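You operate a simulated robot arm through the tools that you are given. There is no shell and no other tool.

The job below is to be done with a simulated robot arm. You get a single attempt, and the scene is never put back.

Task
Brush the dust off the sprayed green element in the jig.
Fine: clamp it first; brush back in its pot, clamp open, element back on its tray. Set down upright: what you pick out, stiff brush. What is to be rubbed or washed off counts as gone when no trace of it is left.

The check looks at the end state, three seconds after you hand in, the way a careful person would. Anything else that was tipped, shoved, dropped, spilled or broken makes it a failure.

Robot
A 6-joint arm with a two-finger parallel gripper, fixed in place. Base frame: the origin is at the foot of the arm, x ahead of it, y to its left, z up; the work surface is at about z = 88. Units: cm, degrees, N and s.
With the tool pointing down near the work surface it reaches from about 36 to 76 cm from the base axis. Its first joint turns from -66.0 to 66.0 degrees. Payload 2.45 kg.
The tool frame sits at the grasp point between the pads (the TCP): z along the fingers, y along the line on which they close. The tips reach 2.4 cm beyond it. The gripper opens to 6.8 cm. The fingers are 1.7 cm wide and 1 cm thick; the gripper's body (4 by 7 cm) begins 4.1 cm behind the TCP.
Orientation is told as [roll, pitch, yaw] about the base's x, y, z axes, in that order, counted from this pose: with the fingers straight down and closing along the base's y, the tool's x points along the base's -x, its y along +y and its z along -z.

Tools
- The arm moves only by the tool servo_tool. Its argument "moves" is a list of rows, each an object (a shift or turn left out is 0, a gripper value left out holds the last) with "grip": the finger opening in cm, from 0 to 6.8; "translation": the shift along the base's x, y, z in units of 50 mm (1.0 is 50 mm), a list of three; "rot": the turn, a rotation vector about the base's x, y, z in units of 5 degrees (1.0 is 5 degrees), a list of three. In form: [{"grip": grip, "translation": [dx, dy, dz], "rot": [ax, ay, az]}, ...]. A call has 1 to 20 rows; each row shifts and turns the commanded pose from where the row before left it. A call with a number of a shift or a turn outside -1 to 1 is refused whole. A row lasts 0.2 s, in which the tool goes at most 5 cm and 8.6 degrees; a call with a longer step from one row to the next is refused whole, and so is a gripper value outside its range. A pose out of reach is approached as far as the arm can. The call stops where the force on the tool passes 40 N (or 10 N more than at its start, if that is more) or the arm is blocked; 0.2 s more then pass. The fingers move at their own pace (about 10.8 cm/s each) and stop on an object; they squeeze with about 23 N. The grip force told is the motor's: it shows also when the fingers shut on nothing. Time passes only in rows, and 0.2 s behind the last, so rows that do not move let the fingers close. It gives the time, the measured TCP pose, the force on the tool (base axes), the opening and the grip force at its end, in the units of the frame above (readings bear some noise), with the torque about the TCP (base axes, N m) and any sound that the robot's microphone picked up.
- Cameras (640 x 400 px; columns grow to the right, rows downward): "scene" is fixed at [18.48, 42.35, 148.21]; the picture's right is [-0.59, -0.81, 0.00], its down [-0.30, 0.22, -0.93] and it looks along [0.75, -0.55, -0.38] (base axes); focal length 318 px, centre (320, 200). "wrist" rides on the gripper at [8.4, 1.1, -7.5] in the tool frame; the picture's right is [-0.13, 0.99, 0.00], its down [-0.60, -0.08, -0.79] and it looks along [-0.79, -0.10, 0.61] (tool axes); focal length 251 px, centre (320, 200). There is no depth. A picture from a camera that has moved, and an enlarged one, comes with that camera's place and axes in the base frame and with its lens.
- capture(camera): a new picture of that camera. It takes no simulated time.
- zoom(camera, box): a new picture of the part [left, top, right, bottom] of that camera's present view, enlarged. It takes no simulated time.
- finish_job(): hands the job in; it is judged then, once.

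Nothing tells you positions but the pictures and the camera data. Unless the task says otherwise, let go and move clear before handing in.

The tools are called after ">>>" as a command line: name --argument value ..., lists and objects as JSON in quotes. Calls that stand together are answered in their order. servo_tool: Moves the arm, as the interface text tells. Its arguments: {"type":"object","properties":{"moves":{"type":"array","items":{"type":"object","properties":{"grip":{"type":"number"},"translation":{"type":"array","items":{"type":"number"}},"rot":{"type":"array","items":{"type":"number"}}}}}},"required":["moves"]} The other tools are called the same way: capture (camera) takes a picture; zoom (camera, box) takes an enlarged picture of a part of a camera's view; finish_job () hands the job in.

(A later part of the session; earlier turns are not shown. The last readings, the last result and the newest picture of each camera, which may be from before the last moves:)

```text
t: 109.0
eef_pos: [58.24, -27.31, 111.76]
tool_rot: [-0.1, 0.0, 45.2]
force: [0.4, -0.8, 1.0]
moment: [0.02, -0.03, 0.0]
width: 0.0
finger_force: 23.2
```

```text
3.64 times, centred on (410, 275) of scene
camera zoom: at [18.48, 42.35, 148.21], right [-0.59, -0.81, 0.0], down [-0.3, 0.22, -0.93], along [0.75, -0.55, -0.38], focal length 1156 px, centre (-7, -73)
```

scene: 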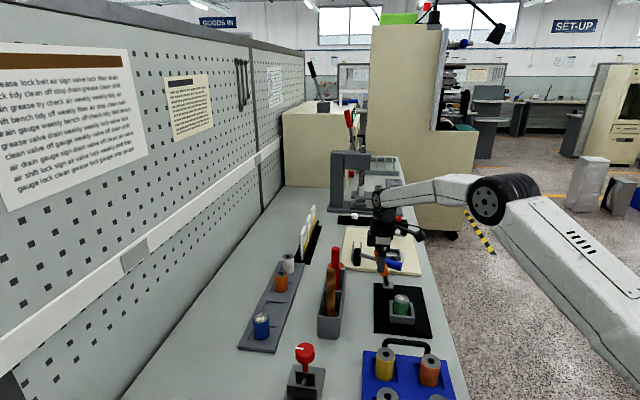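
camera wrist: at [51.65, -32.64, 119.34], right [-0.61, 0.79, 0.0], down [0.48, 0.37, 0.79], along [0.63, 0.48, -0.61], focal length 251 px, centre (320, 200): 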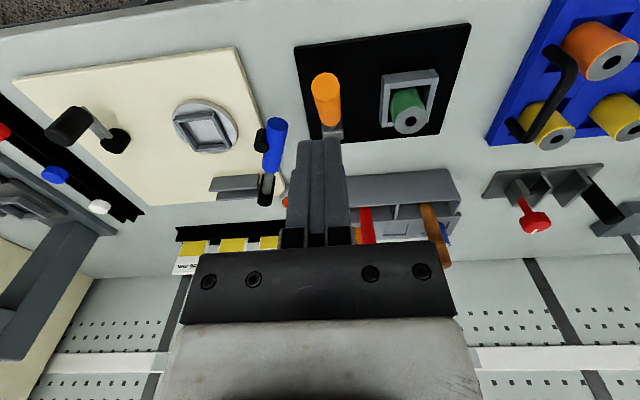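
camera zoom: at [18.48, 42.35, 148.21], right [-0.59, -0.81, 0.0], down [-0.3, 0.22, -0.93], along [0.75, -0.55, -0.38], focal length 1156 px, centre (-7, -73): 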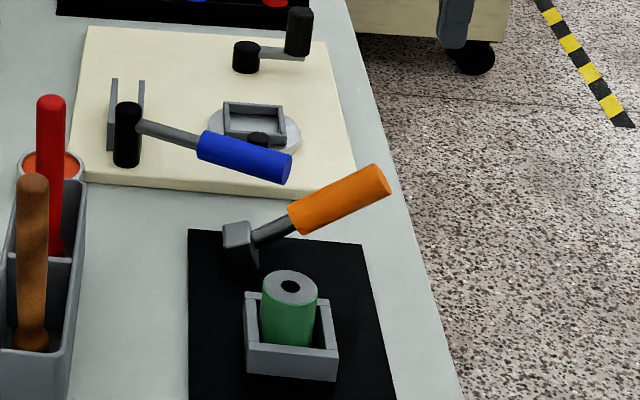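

The lever and the clean element are unchanged. I'll lower the closed fingers beyond the handle's end, then push back toward the wall.

>>> servo_tool --moves '[{"translation": [0.04, -0.04, -0.4]}, {"translation": [0, 0, -0.7]}, {"translation": [0, 0, -0.7]}, {"translation": [0, 0, -0.6]}, {"translation": [0, 0, -0.4]}, {"translation": [0, 0, 0]}]'

>>> capture --camera "wrist"

>>> zoom --camera "scene" --box '[360, 220, 460, 330]'

```text
t: 110.4
eef_pos: [58.53, -27.65, 98.07]
tool_rot: [0.0, 0.0, 45.2]
force: [-0.7, 0.5, 0.2]
moment: [0.03, 0.02, -0.01]
width: 0.01
finger_force: 23.1
```

```text
taken
camera wrist: at [51.96, -32.91, 105.62], right [-0.61, 0.79, 0.0], down [0.48, 0.37, 0.79], along [0.63, 0.48, -0.61], focal length 251 px, centre (320, 200)
```

wrist: 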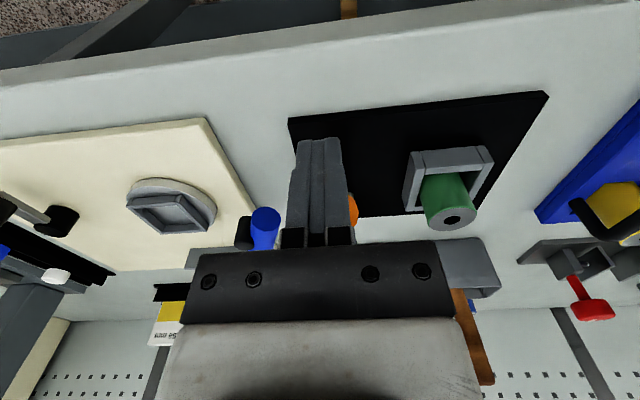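

```text
3.64 times, centred on (410, 275) of scene
camera zoom: at [18.48, 42.35, 148.21], right [-0.59, -0.81, 0.0], down [-0.3, 0.22, -0.93], along [0.75, -0.55, -0.38], focal length 1156 px, centre (-7, -73)
```

zoom: 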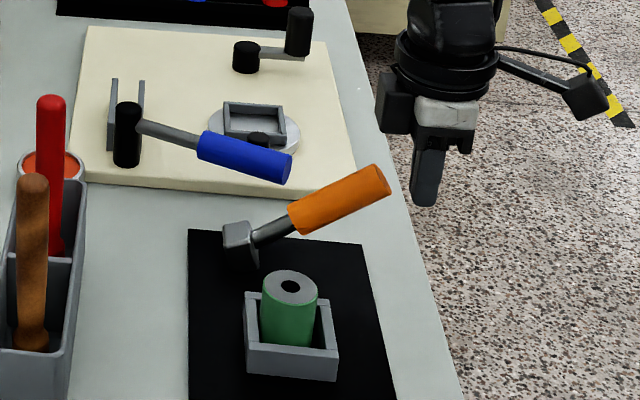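

The fingers are beyond the handle's end. I'm pushing toward the wall in small steps, rising slightly as the handle comes up.

>>> servo_tool --moves '[{"translation": [0.05, 0.0915, 0]}, {"translation": [0.07, 0.0715, 0]}, {"translation": [0.07, 0.0715, 0]}, {"translation": [0.07, 0.0715, 0]}, {"translation": [0.07, 0.0715, 0.05]}, {"translation": [0.07, 0.0715, 0.06]}, {"translation": [0.07, 0.0715, 0.06]}, {"translation": [0.07, 0.0715, 0.06]}, {"translation": [0.07, 0.0715, 0.06]}, {"translation": [0.07, 0.0715, 0.06]}]'

>>> zoom --camera "scene" --box '[360, 220, 460, 330]'

```text
t: 111.4
eef_pos: [59.35, -26.94, 98.36]
tool_rot: [0.2, 0.5, 45.0]
force: [-7.8, -4.0, 4.6]
moment: [0.03, 0.0, 0.07]
width: 0.02
finger_force: 22.7
stopped in row 4: the force on the tool passed its limit at 45 N (the readings are from after the stop); the commanded pose is now the measured one
```

```text
3.64 times, centred on (410, 275) of scene
camera zoom: at [18.45, 42.34, 148.22], right [-0.59, -0.81, 0.0], down [-0.3, 0.22, -0.93], along [0.75, -0.55, -0.38], focal length 1156 px, centre (-7, -73)
```

zoom: 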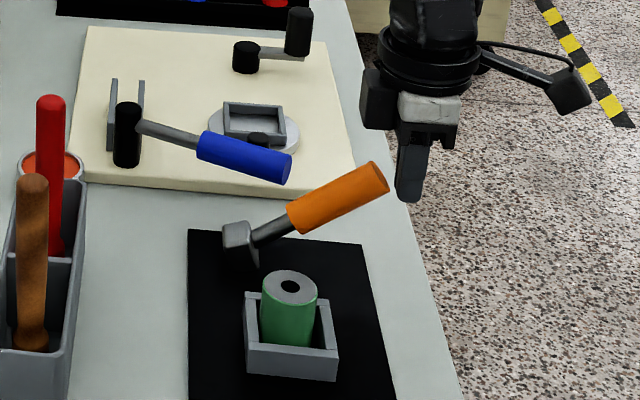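

Pushing on the handle's end jams (45 N) because of the shallow angle. Instead I'll back off, straddle the handle from above, grip it and lift it along its arc.

>>> servo_tool --moves '[{"translation": [-0.08, -0.08, 0.05]}, {"translation": [0, 0, 0.5]}, {"translation": [0, 0, 0.8], "rot": [0.042, -0.1, 0.04]}, {"translation": [0, 0, 0.7], "grip": 5.2}, {"translation": [0.32, 0.36, 0]}, {"translation": [0.28, 0.32, 0]}, {"translation": [0, 0, 0]}]'

>>> capture --camera "wrist"

>>> zoom --camera "scene" --box '[360, 220, 460, 330]'

```text
t: 113.0
eef_pos: [61.96, -23.84, 108.48]
tool_rot: [0.0, -0.2, 45.1]
force: [0.1, 1.0, 0.0]
moment: [0.0, -0.02, 0.04]
width: 5.19
finger_force: 0.1
```

```text
taken
camera wrist: at [55.4, -29.02, 115.96], right [-0.61, 0.79, 0.0], down [0.48, 0.37, 0.79], along [0.63, 0.49, -0.61], focal length 251 px, centre (320, 200)
```

wrist: 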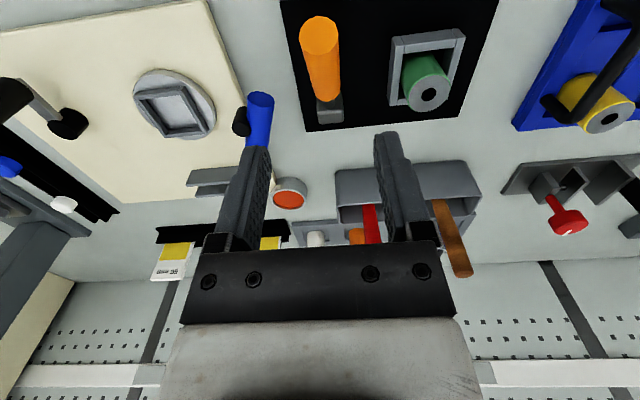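

```text
3.64 times, centred on (410, 275) of scene
camera zoom: at [18.48, 42.35, 148.21], right [-0.59, -0.81, 0.0], down [-0.3, 0.22, -0.93], along [0.75, -0.55, -0.38], focal length 1156 px, centre (-7, -73)
```

zoom: 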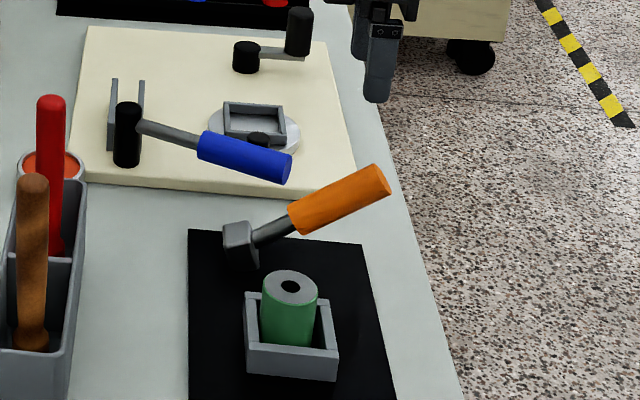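

The handle runs from about (64.6, -20.5, 94.2) to (60.6, -25.1, 97.5). I'll lower the open fingers around it near its end.

>>> servo_tool --moves '[{"translation": [-0.05, 0.02, -0.3], "grip": 5.2}, {"translation": [0, 0, -0.7]}, {"translation": [0, 0, -0.6]}, {"translation": [0, 0, -0.4]}, {"translation": [0, 0, -0.3]}, {"translation": [0, 0, 0]}]'

>>> capture --camera "wrist"

>>> zoom --camera "scene" --box '[370, 230, 450, 320]'

```text
t: 114.4
eef_pos: [61.88, -23.72, 97.14]
tool_rot: [-0.1, -0.1, 45.3]
force: [-0.1, -0.5, 0.7]
moment: [0.01, -0.01, 0.02]
width: 5.17
finger_force: 0.2
```

```text
taken
camera wrist: at [55.26, -28.91, 104.61], right [-0.61, 0.79, 0.0], down [0.48, 0.37, 0.79], along [0.63, 0.49, -0.61], focal length 251 px, centre (320, 200)
```

wrist: 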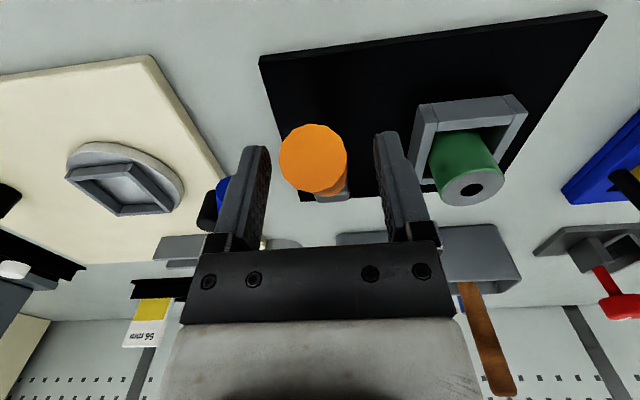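

```text
4.44 times, centred on (410, 275) of scene
camera zoom: at [18.48, 42.35, 148.21], right [-0.59, -0.81, 0.0], down [-0.3, 0.22, -0.93], along [0.75, -0.55, -0.38], focal length 1412 px, centre (-80, -133)
```

zoom: 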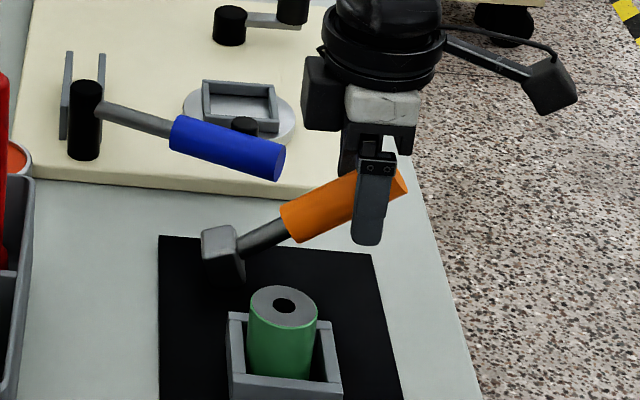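

The handle is well between the fingers. I'll go down a touch more and close on it.

>>> servo_tool --moves '[{"translation": [0.02, -0.02, -0.12]}, {"translation": [0, 0, 0]}, {"grip": 3.2}, {"grip": 2.0}, {"grip": 1.2}, {"grip": 1.2}]'

>>> capture --camera "wrist"

```text
t: 115.8
eef_pos: [61.82, -23.69, 96.45]
tool_rot: [0.0, -0.1, 45.1]
force: [-7.8, 6.1, 3.5]
moment: [0.03, 0.05, -0.1]
width: 2.54
finger_force: 41.3
```

```text
taken
camera wrist: at [55.31, -28.93, 104.04], right [-0.61, 0.79, 0.0], down [0.48, 0.37, 0.79], along [0.63, 0.49, -0.61], focal length 251 px, centre (320, 200)
```

wrist: 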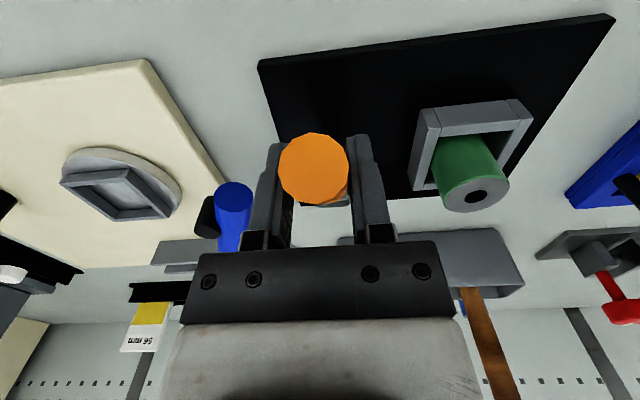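

The handle is gripped (2.54 cm). I'll lift it along the arc about its hinge, starting slowly.

>>> servo_tool --moves '[{"translation": [0.0438, 0.0448, 0.0893]}, {"translation": [0.0438, 0.0448, 0.0893]}, {"translation": [0.0438, 0.0448, 0.0893]}]'

>>> zoom --camera "scene" --box '[370, 230, 450, 320]'

```text
t: 116.6
eef_pos: [62.42, -23.04, 97.69]
tool_rot: [0.2, 0.0, 45.3]
force: [-2.6, 2.1, -17.9]
moment: [-0.84, 0.69, -0.18]
width: 2.6
finger_force: 41.3
```

```text
4.44 times, centred on (410, 275) of scene
camera zoom: at [18.51, 42.35, 148.21], right [-0.59, -0.81, 0.0], down [-0.3, 0.22, -0.93], along [0.75, -0.55, -0.38], focal length 1412 px, centre (-80, -133)
```

zoom: 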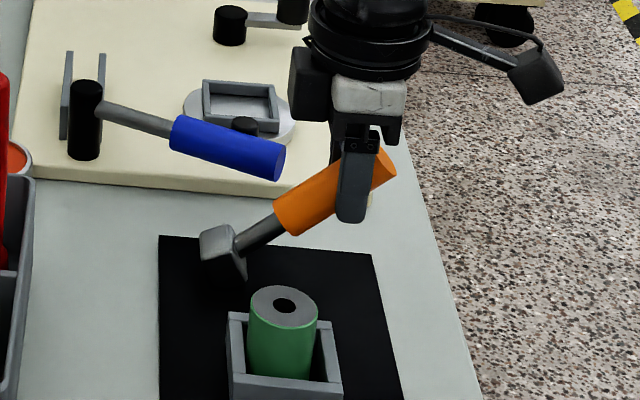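

The lever is coming up with it. I'll continue along the arc.

>>> servo_tool --moves '[{"translation": [0.0541, 0.0553, 0.0773]}, {"translation": [0.0541, 0.0553, 0.0773]}, {"translation": [0.0541, 0.0553, 0.0773]}, {"translation": [0.063, 0.0644, 0.0633]}, {"translation": [0.063, 0.0644, 0.0633]}]'

>>> zoom --camera "scene" --box '[370, 230, 450, 320]'

```text
t: 117.8
eef_pos: [63.86, -21.65, 99.62]
tool_rot: [0.2, 0.0, 45.3]
force: [-15.4, 1.8, -8.7]
moment: [-0.89, 0.81, -0.17]
width: 2.56
finger_force: 40.9
```

```text
4.44 times, centred on (410, 275) of scene
camera zoom: at [18.46, 42.35, 148.21], right [-0.59, -0.81, 0.0], down [-0.3, 0.22, -0.93], along [0.75, -0.55, -0.38], focal length 1412 px, centre (-80, -133)
```

zoom: 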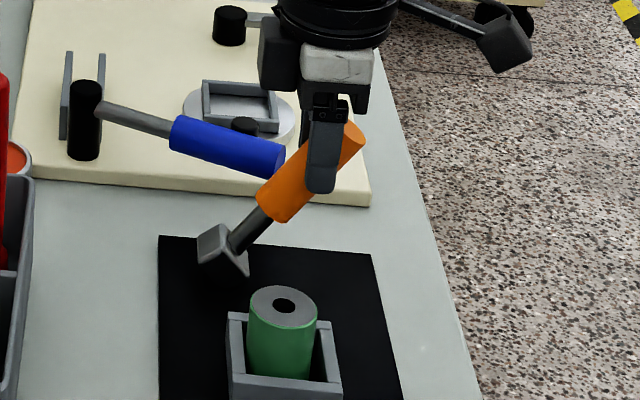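

>>> servo_tool --moves '[{"translation": [0.045, 0.0745, 0.048]}, {"translation": [0.0593, 0.0605, 0.048]}, {"translation": [0.0593, 0.0605, 0.048]}, {"translation": [0.0728, 0.0744, 0.037]}, {"translation": [0.0728, 0.0744, 0.037]}, {"translation": [0.0728, 0.0744, 0.037]}]'

>>> zoom --camera "scene" --box '[370, 230, 450, 320]'

```text
t: 119.2
eef_pos: [65.98, -19.61, 101.0]
tool_rot: [-0.2, -0.1, 45.2]
force: [-10.3, -7.2, -1.5]
moment: [-0.86, 0.97, 0.03]
width: 2.59
finger_force: 41.2
```

```text
4.44 times, centred on (410, 275) of scene
camera zoom: at [18.46, 42.33, 148.22], right [-0.59, -0.81, 0.0], down [-0.3, 0.22, -0.93], along [0.75, -0.55, -0.38], focal length 1412 px, centre (-80, -133)
```

zoom: 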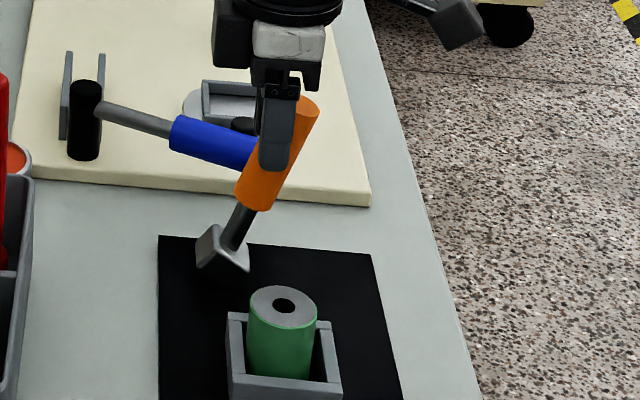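

>>> servo_tool --moves '[{"translation": [0.0714, 0.073, 0.014]}, {"translation": [0.0714, 0.073, 0.012]}, {"translation": [0.0714, 0.073, 0.008]}, {"translation": [0.0775, 0.079, 0]}, {"translation": [0.0775, 0.079, 0]}, {"translation": [0.0775, 0.079, 0]}]'

>>> zoom --camera "scene" --box '[370, 230, 450, 320]'

```text
t: 120.6
eef_pos: [68.17, -17.04, 100.84]
tool_rot: [0.1, -0.2, 45.4]
force: [0.3, 0.7, 0.0]
moment: [0.01, -0.03, 0.0]
width: 1.23
finger_force: 0.2
```

```text
4.44 times, centred on (410, 275) of scene
camera zoom: at [18.48, 42.35, 148.21], right [-0.59, -0.81, 0.0], down [-0.3, 0.22, -0.93], along [0.75, -0.55, -0.38], focal length 1412 px, centre (-80, -133)
```

zoom: 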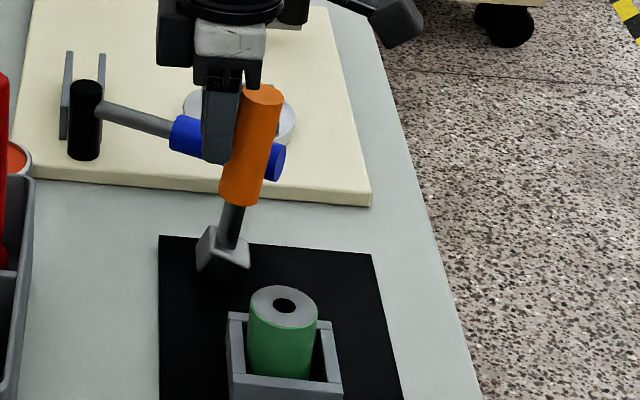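

The handle slipped out just past upright, and the fingers are now on its wall side. I'll rise straight up and see which way the lever settles.

>>> servo_tool --moves '[{"translation": [0.02, 0.02, 0.1]}, {"translation": [0, 0, 0.5]}, {"translation": [0, 0, 0.8]}, {"translation": [0, 0, 0.6]}, {"translation": [0, 0, 0]}, {"translation": [0, 0, 0]}, {"translation": [0, 0, 0]}, {"translation": [0, 0, 0]}, {"translation": [0, 0, 0]}]'

>>> zoom --camera "scene" --box '[360, 220, 440, 320]'

>>> capture --camera "wrist"

```text
t: 122.6
eef_pos: [68.08, -17.25, 111.05]
tool_rot: [0.0, -0.1, 45.2]
force: [0.1, 0.1, -0.2]
moment: [-0.01, 0.04, 0.03]
width: 1.21
finger_force: 0.2
```

```text
4.00 times, centred on (400, 270) of scene
camera zoom: at [18.48, 42.35, 148.21], right [-0.59, -0.81, 0.0], down [-0.3, 0.22, -0.93], along [0.75, -0.55, -0.38], focal length 1271 px, centre (0, -80)
```

zoom: 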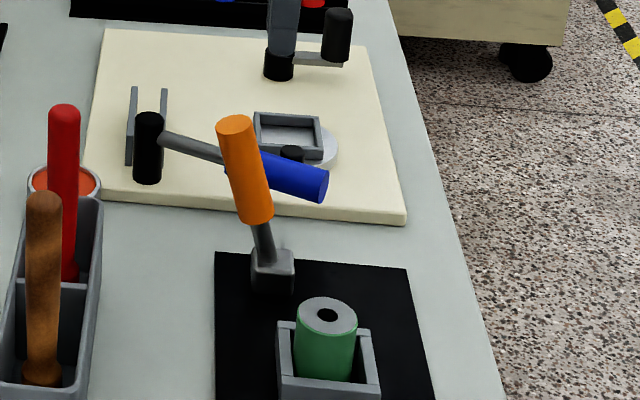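

```text
taken
camera wrist: at [61.51, -22.5, 118.53], right [-0.61, 0.79, 0.0], down [0.48, 0.37, 0.79], along [0.63, 0.49, -0.61], focal length 251 px, centre (320, 200)
```

wrist: 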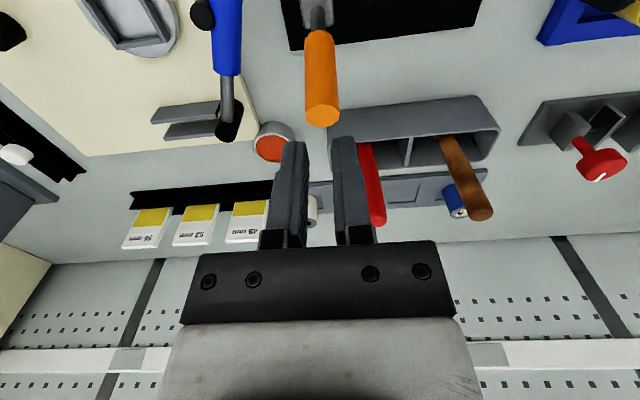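

The lever has swung back to its original open position with the block level. Now I'll return for the element, tilting the tool again (pitch -30, yaw 20) above the jig.

>>> servo_tool --moves '[{"translation": [-0.384, 0.146, 0], "rot": [0, 0, -1], "grip": 5.2}, {"translation": [-0.384, 0.146, 0], "rot": [0, 0, -1]}, {"translation": [-0.384, 0.146, 0], "rot": [0, 0, -1]}, {"translation": [-0.384, 0.146, 0], "rot": [0, 0, -1]}, {"translation": [-0.384, 0.146, 0], "rot": [0, 0, -1]}, {"rot": [0.342, -0.94, 0]}, {"rot": [0.342, -0.94, 0]}, {"rot": [0.342, -0.94, 0]}, {"rot": [0.342, -0.94, 0]}, {"rot": [0.342, -0.94, 0]}, {"rot": [0.342, -0.94, 0]}, {"translation": [0, 0, -0.6]}, {"translation": [0, 0, -0.6]}, {"translation": [0, 0, -0.6]}, {"translation": [0, 0, -0.5]}, {"translation": [0, 0, -0.2]}, {"translation": [0, 0, 0]}]'

>>> capture --camera "wrist"

>>> zoom --camera "scene" --box '[360, 240, 440, 330]'

```text
t: 126.2
eef_pos: [58.49, -13.65, 98.61]
tool_rot: [-0.2, -30.1, 20.2]
force: [0.0, 0.3, 0.8]
moment: [-0.01, 0.04, 0.0]
width: 5.2
finger_force: 0.0
```

```text
taken
camera wrist: at [47.91, -16.48, 100.93], right [-0.24, 0.97, 0.06], down [0.14, -0.03, 0.99], along [0.96, 0.24, -0.13], focal length 251 px, centre (320, 200)
```

wrist: 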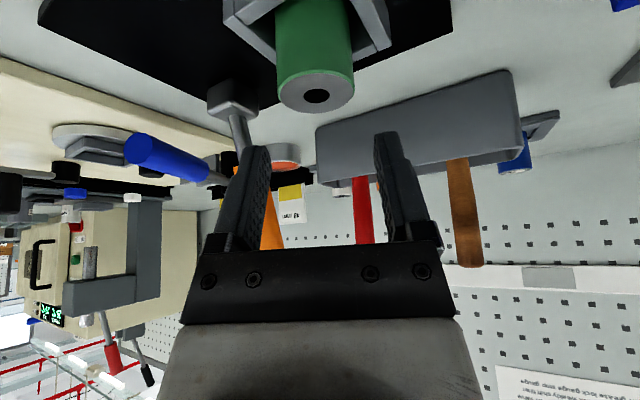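

```text
4.44 times, centred on (400, 285) of scene
camera zoom: at [18.48, 42.35, 148.21], right [-0.59, -0.81, 0.0], down [-0.3, 0.22, -0.93], along [0.75, -0.55, -0.38], focal length 1412 px, centre (-36, -178)
```

zoom: 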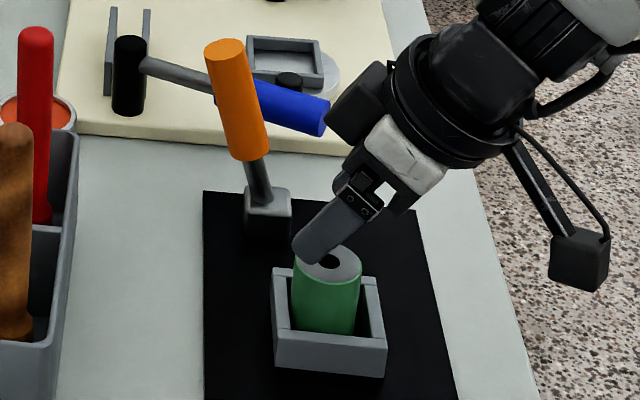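

The clamp is open and the element's face is clean from this side too. I'll make a small lateral correction and descend until the fingertips are just above the frame walls.

>>> servo_tool --moves '[{"translation": [-0.011, -0.05, -0.3]}, {"translation": [0, 0, -0.3]}, {"translation": [0, 0, -0.2]}, {"translation": [0, 0, -0.12]}, {"translation": [0, 0, 0]}]'

>>> capture --camera "wrist"

>>> zoom --camera "wrist" --box '[200, 60, 440, 210]'

>>> zoom --camera "scene" --box '[375, 265, 435, 325]'

```text
t: 127.4
eef_pos: [58.7, -13.73, 93.9]
tool_rot: [-0.3, -30.1, 20.3]
force: [-0.3, 0.9, 0.1]
moment: [-0.01, 0.0, 0.01]
width: 5.18
finger_force: 0.0
```

```text
taken
camera wrist: at [47.98, -16.61, 96.28], right [-0.24, 0.97, 0.06], down [0.14, -0.03, 0.99], along [0.96, 0.24, -0.13], focal length 251 px, centre (320, 200)
```

wrist: 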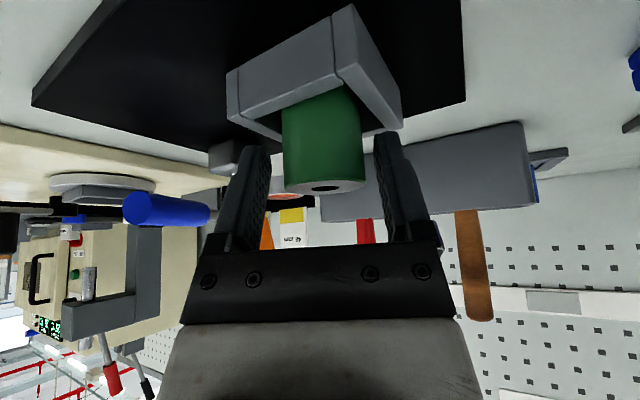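

```text
2.67 times, centred on (320, 135) of wrist
camera zoom: at [47.98, -16.61, 96.28], right [-0.24, 0.97, 0.06], down [0.14, -0.03, 0.99], along [0.96, 0.24, -0.13], focal length 670 px, centre (320, 373)
```

zoom: 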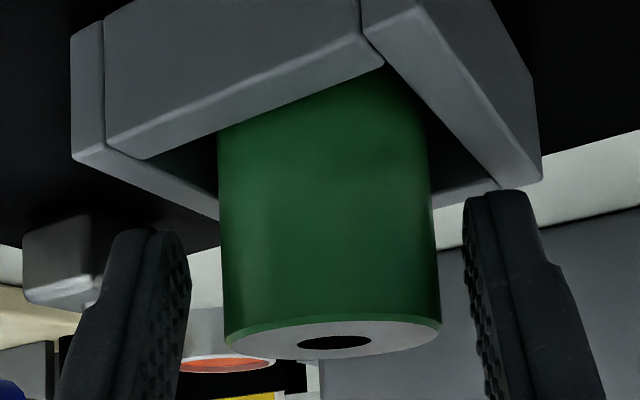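

```text
6.67 times, centred on (405, 295) of scene
camera zoom: at [18.48, 42.35, 148.21], right [-0.59, -0.81, 0.0], down [-0.3, 0.22, -0.93], along [0.75, -0.55, -0.38], focal length 2119 px, centre (-247, -433)
```

zoom: 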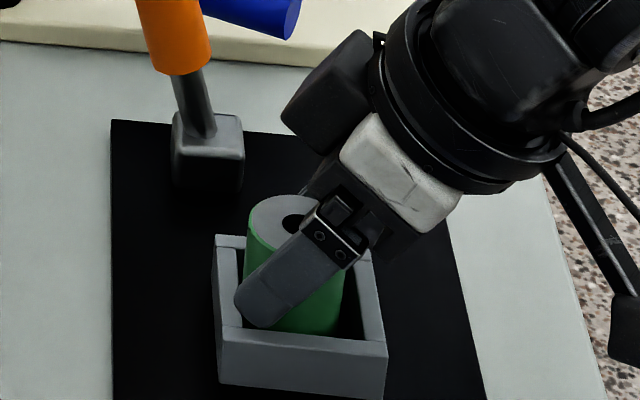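

The element is centred between the fingers. I'll go down 1.5 mm more while checking for wall contact, then close.

>>> servo_tool --moves '[{"translation": [0, 0, -0.03]}, {"translation": [0, 0, 0]}]'

```text
t: 128.0
eef_pos: [58.49, -13.78, 93.72]
tool_rot: [-0.1, -30.0, 20.4]
force: [0.2, 0.0, 0.3]
moment: [-0.01, -0.01, 0.01]
width: 5.22
finger_force: 0.0
```

>>> servo_tool --moves '[{"translation": [0, 0, -0.03]}, {"translation": [0, 0, 0]}]'

>>> zoom --camera "wrist" --box '[200, 60, 440, 210]'

```text
t: 128.6
eef_pos: [58.7, -13.86, 93.79]
tool_rot: [-0.3, -30.2, 20.3]
force: [-13.2, -2.7, 19.9]
moment: [0.48, 0.45, 0.51]
width: 5.29
finger_force: 0.8
```

```text
2.67 times, centred on (320, 135) of wrist
camera zoom: at [47.96, -16.65, 95.98], right [-0.24, 0.97, 0.06], down [0.14, -0.03, 0.99], along [0.96, 0.24, -0.13], focal length 670 px, centre (320, 373)
```

zoom: 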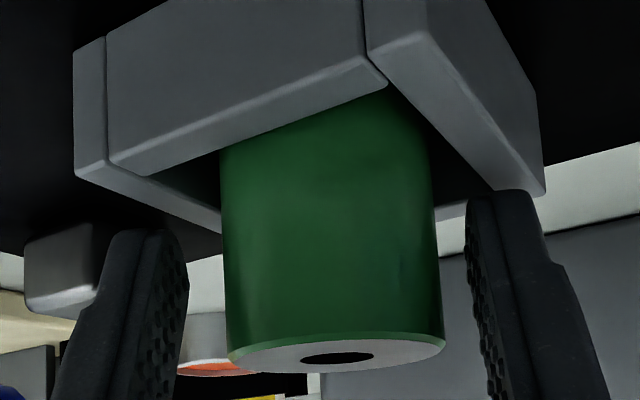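

The fingertips touched the wall (20 N), so that is the limit. I'll raise 2 mm, confirm it's free, and close on the element.

>>> servo_tool --moves '[{"translation": [0, 0, 0.035]}, {"translation": [0, 0, 0]}]'

```text
t: 129.2
eef_pos: [58.52, -13.71, 93.8]
tool_rot: [-0.2, -30.2, 20.2]
force: [0.4, -0.2, 0.4]
moment: [0.0, -0.03, 0.01]
width: 5.22
finger_force: 0.0
```

>>> servo_tool --moves '[{"grip": 4.2}, {"grip": 3.5}, {"grip": 2.0}, {"grip": 0.0}, {"grip": 0.0}, {"grip": 0.0}, {"translation": [0, 0, 0.01]}, {"translation": [0, 0, 0.02]}, {"translation": [0, 0, 0.03]}, {"translation": [0, 0, 0.03]}, {"translation": [0, 0, 0.03]}, {"translation": [0, 0, 0.03]}]'

>>> capture --camera "wrist"

>>> zoom --camera "scene" --box '[375, 265, 435, 325]'

```text
t: 131.8
eef_pos: [58.62, -13.71, 94.58]
tool_rot: [-0.3, -30.1, 20.3]
force: [-5.0, 3.5, -2.5]
moment: [0.16, 0.28, -0.01]
width: 3.71
finger_force: 22.5
```

```text
taken
camera wrist: at [47.96, -16.59, 96.88], right [-0.24, 0.97, 0.06], down [0.14, -0.03, 0.99], along [0.96, 0.24, -0.13], focal length 251 px, centre (320, 200)
```

wrist: 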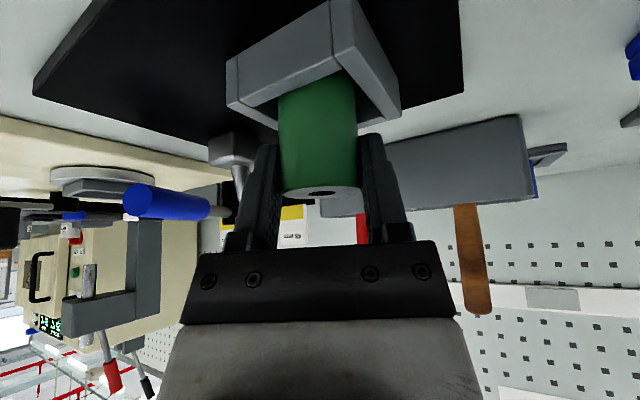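

```text
6.67 times, centred on (405, 295) of scene
camera zoom: at [18.47, 42.36, 148.21], right [-0.59, -0.81, 0.0], down [-0.3, 0.22, -0.93], along [0.75, -0.55, -0.38], focal length 2119 px, centre (-247, -433)
```

zoom: 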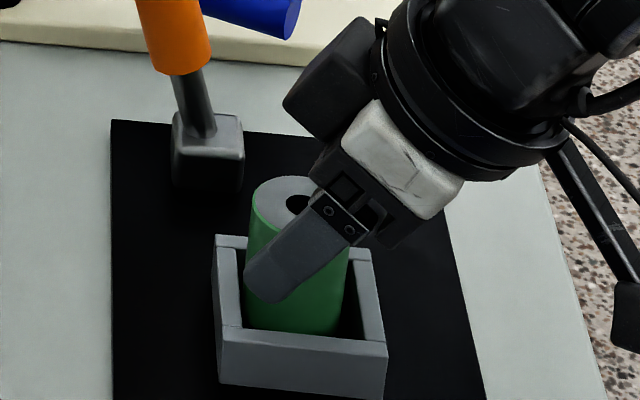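

The element is coming up with the fingers but leans lightly on a wall. I'll shift 1 mm away and continue lifting slowly.

>>> servo_tool --moves '[{"translation": [-0.016, 0.016, 0]}, {"translation": [0, 0, 0.03]}, {"translation": [0, 0, 0.04]}, {"translation": [0, 0, 0.05]}, {"translation": [0, 0, 0.06]}, {"translation": [0, 0, 0.06]}, {"translation": [0, 0, 0.06]}, {"translation": [0, 0, 0.06]}, {"translation": [0, 0, 0.06]}]'

>>> capture --camera "wrist"

>>> zoom --camera "scene" --box '[375, 255, 435, 325]'

```text
t: 133.8
eef_pos: [58.49, -13.61, 96.72]
tool_rot: [-0.3, -30.2, 20.3]
force: [0.5, -0.1, -0.9]
moment: [0.03, 0.02, 0.02]
width: 3.66
finger_force: 23.0
```

```text
taken
camera wrist: at [47.9, -16.43, 98.96], right [-0.24, 0.97, 0.06], down [0.14, -0.03, 0.99], along [0.96, 0.24, -0.13], focal length 251 px, centre (320, 200)
```

wrist: 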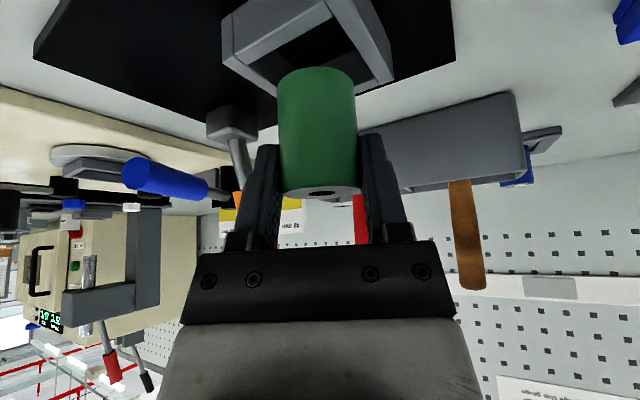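

```text
5.71 times, centred on (405, 290) of scene
camera zoom: at [18.48, 42.35, 148.21], right [-0.59, -0.81, 0.0], down [-0.3, 0.22, -0.93], along [0.75, -0.55, -0.38], focal length 1816 px, centre (-166, -314)
```

zoom: 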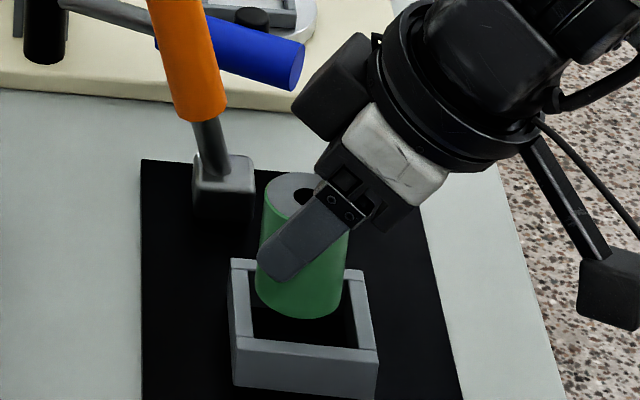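

The element is held and clear of the jig. I'll lift it gently to travel height.

>>> servo_tool --moves '[{"translation": [0, 0, 0.06]}, {"translation": [0, 0, 0.1]}, {"translation": [0, 0, 0.14]}, {"translation": [0, 0, 0.18]}, {"translation": [0, 0, 0.22]}, {"translation": [0, 0, 0.25]}, {"translation": [0, 0, 0.25]}, {"translation": [0, 0, 0.25]}, {"translation": [0, 0, 0.25]}, {"translation": [0, 0, 0.25]}, {"translation": [0, 0, 0.25]}, {"translation": [0, 0, 0.25]}, {"translation": [0, 0, 0.25]}, {"translation": [0, 0, 0.25]}, {"translation": [0, 0, 0.25]}, {"translation": [0, 0, 0.25]}, {"translation": [0, 0, 0.2]}, {"translation": [0, 0, 0.12]}, {"translation": [0, 0, 0.06]}]'

>>> capture --camera "wrist"

```text
t: 137.8
eef_pos: [58.55, -13.8, 115.83]
tool_rot: [-0.3, -30.2, 20.3]
force: [-0.9, -0.8, -0.4]
moment: [0.0, 0.0, -0.01]
width: 3.67
finger_force: 23.2
```

```text
taken
camera wrist: at [47.88, -16.61, 118.15], right [-0.24, 0.97, 0.06], down [0.14, -0.03, 0.99], along [0.96, 0.24, -0.13], focal length 251 px, centre (320, 200)
```

wrist: 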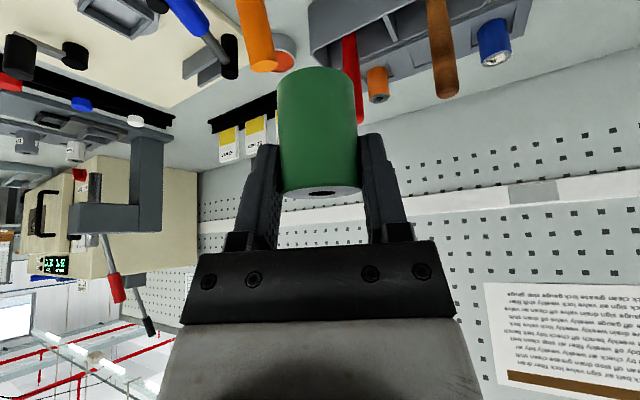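

Held firmly. I'll carry it back over the brush handles to its tray pocket.

>>> servo_tool --moves '[{"translation": [0.13, 0.1545, 0]}, {"translation": [0.217, 0.2575, 0], "rot": [0, 0, -0.4]}, {"translation": [0.304, 0.3605, 0], "rot": [0, 0, -0.4]}, {"translation": [0.391, 0.4635, 0], "rot": [0, 0, -0.4]}, {"translation": [0.434, 0.515, 0], "rot": [0, 0, -0.4]}, {"translation": [0.434, 0.515, 0], "rot": [0, 0, -0.4]}, {"translation": [0.434, 0.515, 0]}, {"translation": [0.434, 0.515, 0]}, {"translation": [0.434, 0.515, 0]}, {"translation": [0.391, 0.4635, 0]}, {"translation": [0.304, 0.3605, 0]}, {"translation": [0.217, 0.2575, 0]}, {"translation": [0.13, 0.1545, 0]}, {"translation": [0.087, 0.103, 0]}, {"translation": [0, 0, 0]}]'

>>> capture --camera "wrist"

>>> zoom --camera "scene" --box '[220, 170, 380, 350]'

```text
t: 141.0
eef_pos: [80.27, 12.11, 115.97]
tool_rot: [-0.2, -30.1, 10.3]
force: [0.4, -1.0, -0.4]
moment: [0.0, 0.01, 0.04]
width: 3.67
finger_force: 22.9
```

```text
taken
camera wrist: at [69.33, 11.22, 118.1], right [-0.06, 1.0, 0.06], down [0.14, -0.05, 0.99], along [0.99, 0.07, -0.13], focal length 251 px, centre (320, 200)
```

wrist: 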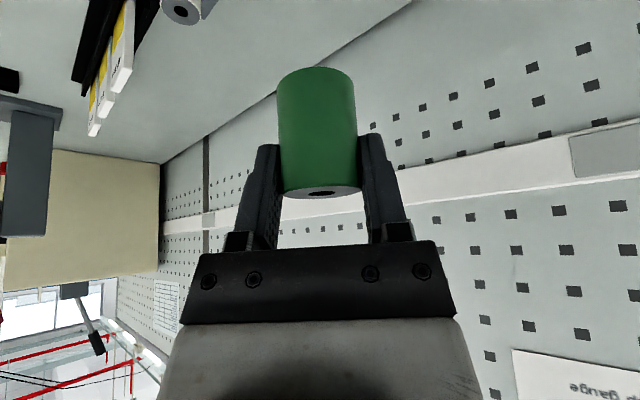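

```text
2.22 times, centred on (300, 260) of scene
camera zoom: at [18.48, 42.35, 148.21], right [-0.59, -0.81, 0.0], down [-0.3, 0.22, -0.93], along [0.75, -0.55, -0.38], focal length 706 px, centre (364, 67)
```

zoom: 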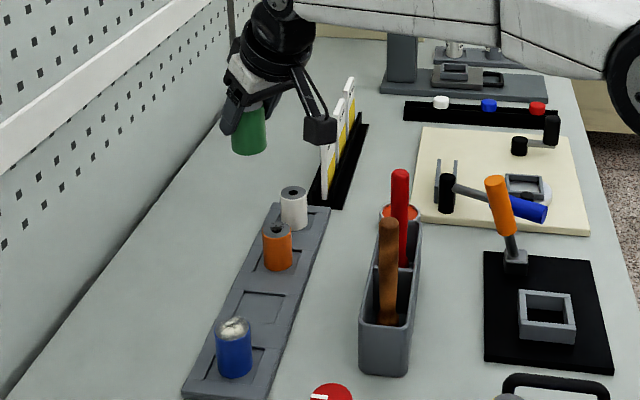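

Still held, and everything else is in order. I'll lower toward the empty pocket and check alignment before setting it down.

>>> servo_tool --moves '[{"translation": [0, 0, -0.1]}, {"translation": [0, 0, -0.18]}, {"translation": [0, 0, -0.25]}, {"translation": [0, 0, -0.3]}, {"translation": [0, 0, -0.3]}, {"translation": [0, 0, -0.3]}, {"translation": [0, 0, -0.3]}, {"translation": [0, 0, -0.3]}, {"translation": [0, 0, -0.3]}, {"translation": [0, 0, -0.3]}, {"translation": [0, 0, -0.3]}, {"translation": [0, 0, -0.3]}, {"translation": [0, 0, -0.3]}, {"translation": [0, 0, -0.25]}, {"translation": [0, 0, -0.15]}, {"translation": [0, 0, -0.07]}, {"translation": [0, 0, 0]}]'

>>> capture --camera "wrist"

>>> zoom --camera "scene" --box '[235, 250, 305, 340]'

```text
t: 144.6
eef_pos: [80.19, 12.14, 95.85]
tool_rot: [-0.2, -30.2, 10.3]
force: [-0.4, -0.6, -1.4]
moment: [0.02, 0.01, -0.01]
width: 3.66
finger_force: 23.2
```

```text
taken
camera wrist: at [69.35, 11.12, 98.11], right [-0.07, 1.0, 0.06], down [0.14, -0.05, 0.99], along [0.99, 0.07, -0.13], focal length 251 px, centre (320, 200)
```

wrist: 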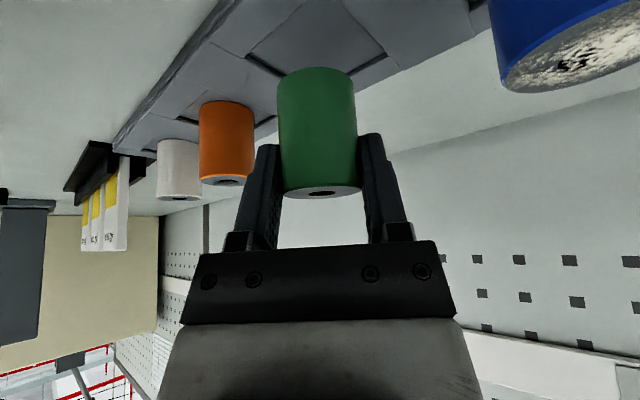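

```text
4.44 times, centred on (270, 295) of scene
camera zoom: at [18.48, 42.35, 148.21], right [-0.59, -0.81, 0.0], down [-0.3, 0.22, -0.93], along [0.75, -0.55, -0.38], focal length 1412 px, centre (542, -222)
```

zoom: 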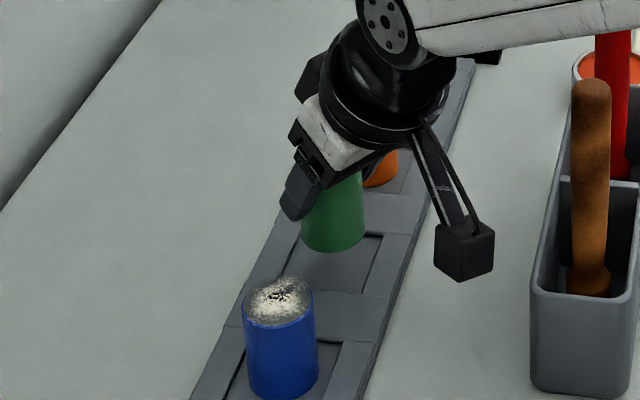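

The element is lined up over its original spot. I'll lower slowly to contact.

>>> servo_tool --moves '[{"translation": [0, 0, -0.1]}, {"translation": [0, 0, -0.1]}, {"translation": [0, 0, -0.08]}, {"translation": [0, 0, -0.04]}, {"translation": [0, 0, -0.04]}, {"translation": [0, 0, 0]}]'

>>> capture --camera "wrist"

```text
t: 146.0
eef_pos: [80.17, 11.99, 94.01]
tool_rot: [-0.3, -30.1, 10.4]
force: [-0.2, 0.5, -1.8]
moment: [0.0, 0.0, -0.03]
width: 3.7
finger_force: 22.7
```

```text
taken
camera wrist: at [69.31, 11.14, 96.22], right [-0.07, 1.0, 0.06], down [0.14, -0.05, 0.99], along [0.99, 0.07, -0.13], focal length 251 px, centre (320, 200)
```

wrist: 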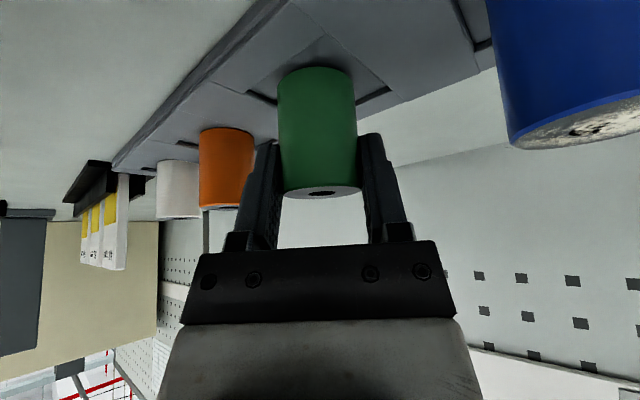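

>>> servo_tool --moves '[{"translation": [0, 0, -0.03]}, {"translation": [0, 0, -0.03]}, {"translation": [0, 0, 0]}]'

```text
t: 146.8
eef_pos: [80.19, 12.02, 93.72]
tool_rot: [-0.2, -30.0, 10.3]
force: [-0.5, -0.4, -0.4]
moment: [-0.01, 0.02, 0.03]
width: 3.7
finger_force: 22.9
```

>>> servo_tool --moves '[{"translation": [0, 0, -0.02]}, {"translation": [0, 0, -0.02]}, {"translation": [0, 0, 0]}]'

>>> zoom --camera "wrist" --box '[220, 20, 420, 200]'

```text
t: 147.6
eef_pos: [80.15, 11.88, 93.5]
tool_rot: [-0.2, -30.2, 10.3]
force: [-0.7, 1.0, 2.3]
moment: [0.06, -0.02, -0.01]
width: 3.68
finger_force: 23.3
```

```text
2.22 times, centred on (320, 110) of wrist
camera zoom: at [69.27, 11.08, 95.85], right [-0.07, 1.0, 0.06], down [0.13, -0.05, 0.99], along [0.99, 0.07, -0.13], focal length 559 px, centre (320, 400)
```

zoom: 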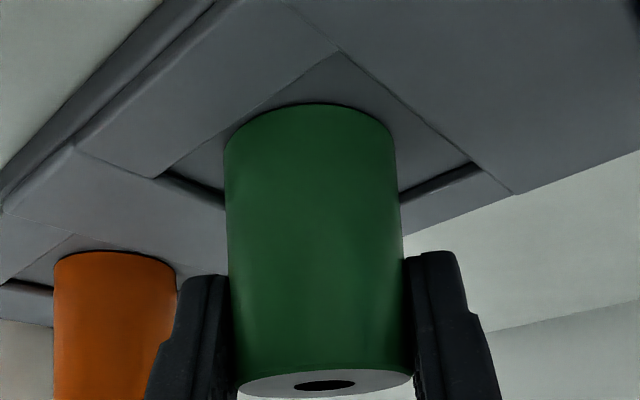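

The pocket floor has taken the weight. I'll release gently and back straight up.

>>> servo_tool --moves '[{"grip": 3.9}, {"grip": 4.4}, {"grip": 5.4}, {"grip": 6.2}, {"grip": 6.2}]'

>>> capture --camera "wrist"

```text
t: 148.8
eef_pos: [80.29, 11.98, 93.44]
tool_rot: [-0.1, -30.1, 10.3]
force: [0.0, -0.2, 0.2]
moment: [-0.02, 0.04, -0.03]
width: 6.2
finger_force: 0.0
```

```text
taken
camera wrist: at [69.25, 11.08, 95.81], right [-0.07, 1.0, 0.06], down [0.14, -0.05, 0.99], along [0.99, 0.07, -0.13], focal length 251 px, centre (320, 200)
```

wrist: 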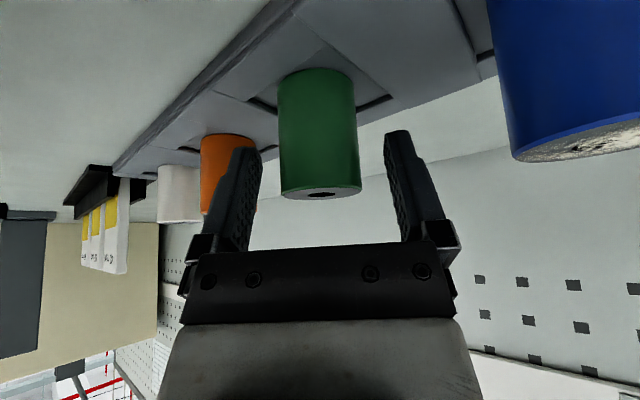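

The element stands in its pocket. I'll rise clear and move back, then inspect the whole scene.

>>> servo_tool --moves '[{"translation": [0, 0, 0.2]}, {"translation": [0, 0, 0.4]}, {"translation": [0, 0, 0.7]}, {"translation": [0, 0, 0.8]}, {"translation": [0, 0, 0.8]}, {"translation": [-0.4, 0, 0.8]}, {"translation": [-0.6, 0.1, 0.5]}, {"translation": [-0.7, 0.1, 0.3], "rot": [-0.17, 0.98, 0]}, {"translation": [-0.7, 0.1, 0.2], "rot": [-0.17, 0.98, 0]}, {"translation": [-0.7, 0.1, 0.2], "rot": [-0.17, 0.98, 0]}, {"translation": [-0.7, 0.1, 0.2], "rot": [-0.17, 0.98, 0]}, {"translation": [-0.7, 0.1, 0], "rot": [-0.17, 0.98, 0]}, {"translation": [-0.7, 0.1, 0], "rot": [-0.17, 0.98, 0]}, {"translation": [-0.6, 0.1, 0], "rot": [0, 0, -1]}, {"translation": [-0.5, 0, 0], "rot": [0, 0, -1]}]'

>>> capture --camera "scene"

>>> capture --camera "wrist"

>>> zoom --camera "scene" --box '[245, 255, 305, 345]'

>>> zoom --camera "scene" --box '[300, 220, 440, 340]'

```text
t: 152.0
eef_pos: [49.03, 16.05, 118.98]
tool_rot: [0.0, -0.3, 0.1]
force: [0.3, -0.1, -1.0]
moment: [-0.01, 0.02, -0.01]
width: 6.23
finger_force: 0.1
```

```text
taken
```

scene: 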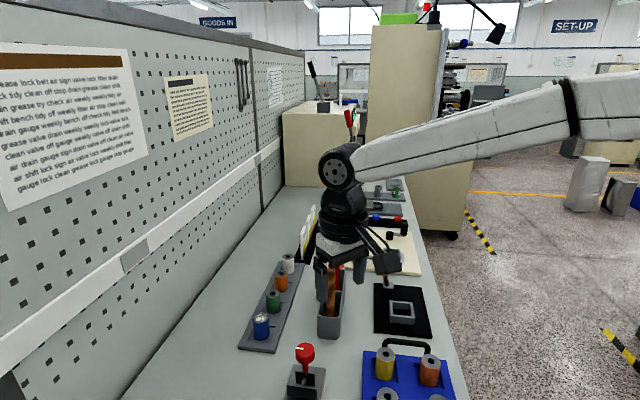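

```text
taken
camera wrist: at [40.6, 17.06, 126.55], right [0.13, 0.99, 0.0], down [0.6, -0.08, 0.8], along [0.79, -0.1, -0.61], focal length 251 px, centre (320, 200)
```

wrist: 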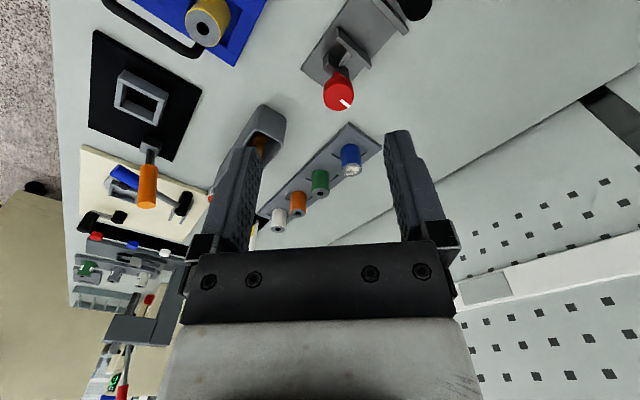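

```text
4.44 times, centred on (275, 300) of scene
camera zoom: at [18.48, 42.35, 148.21], right [-0.59, -0.81, 0.0], down [-0.3, 0.22, -0.93], along [0.75, -0.55, -0.38], focal length 1412 px, centre (520, -244)
```

zoom: 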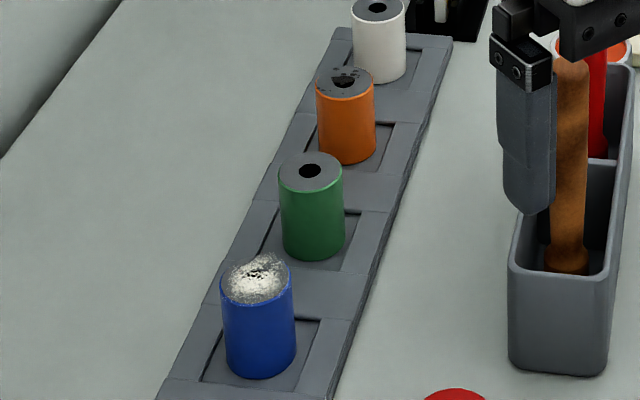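

```text
3.33 times, centred on (370, 280) of scene
camera zoom: at [18.48, 42.35, 148.21], right [-0.59, -0.81, 0.0], down [-0.3, 0.22, -0.93], along [0.75, -0.55, -0.38], focal length 1059 px, centre (153, -67)
```

zoom: 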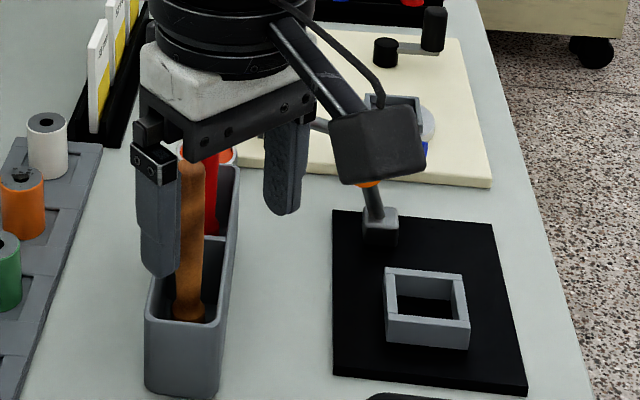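

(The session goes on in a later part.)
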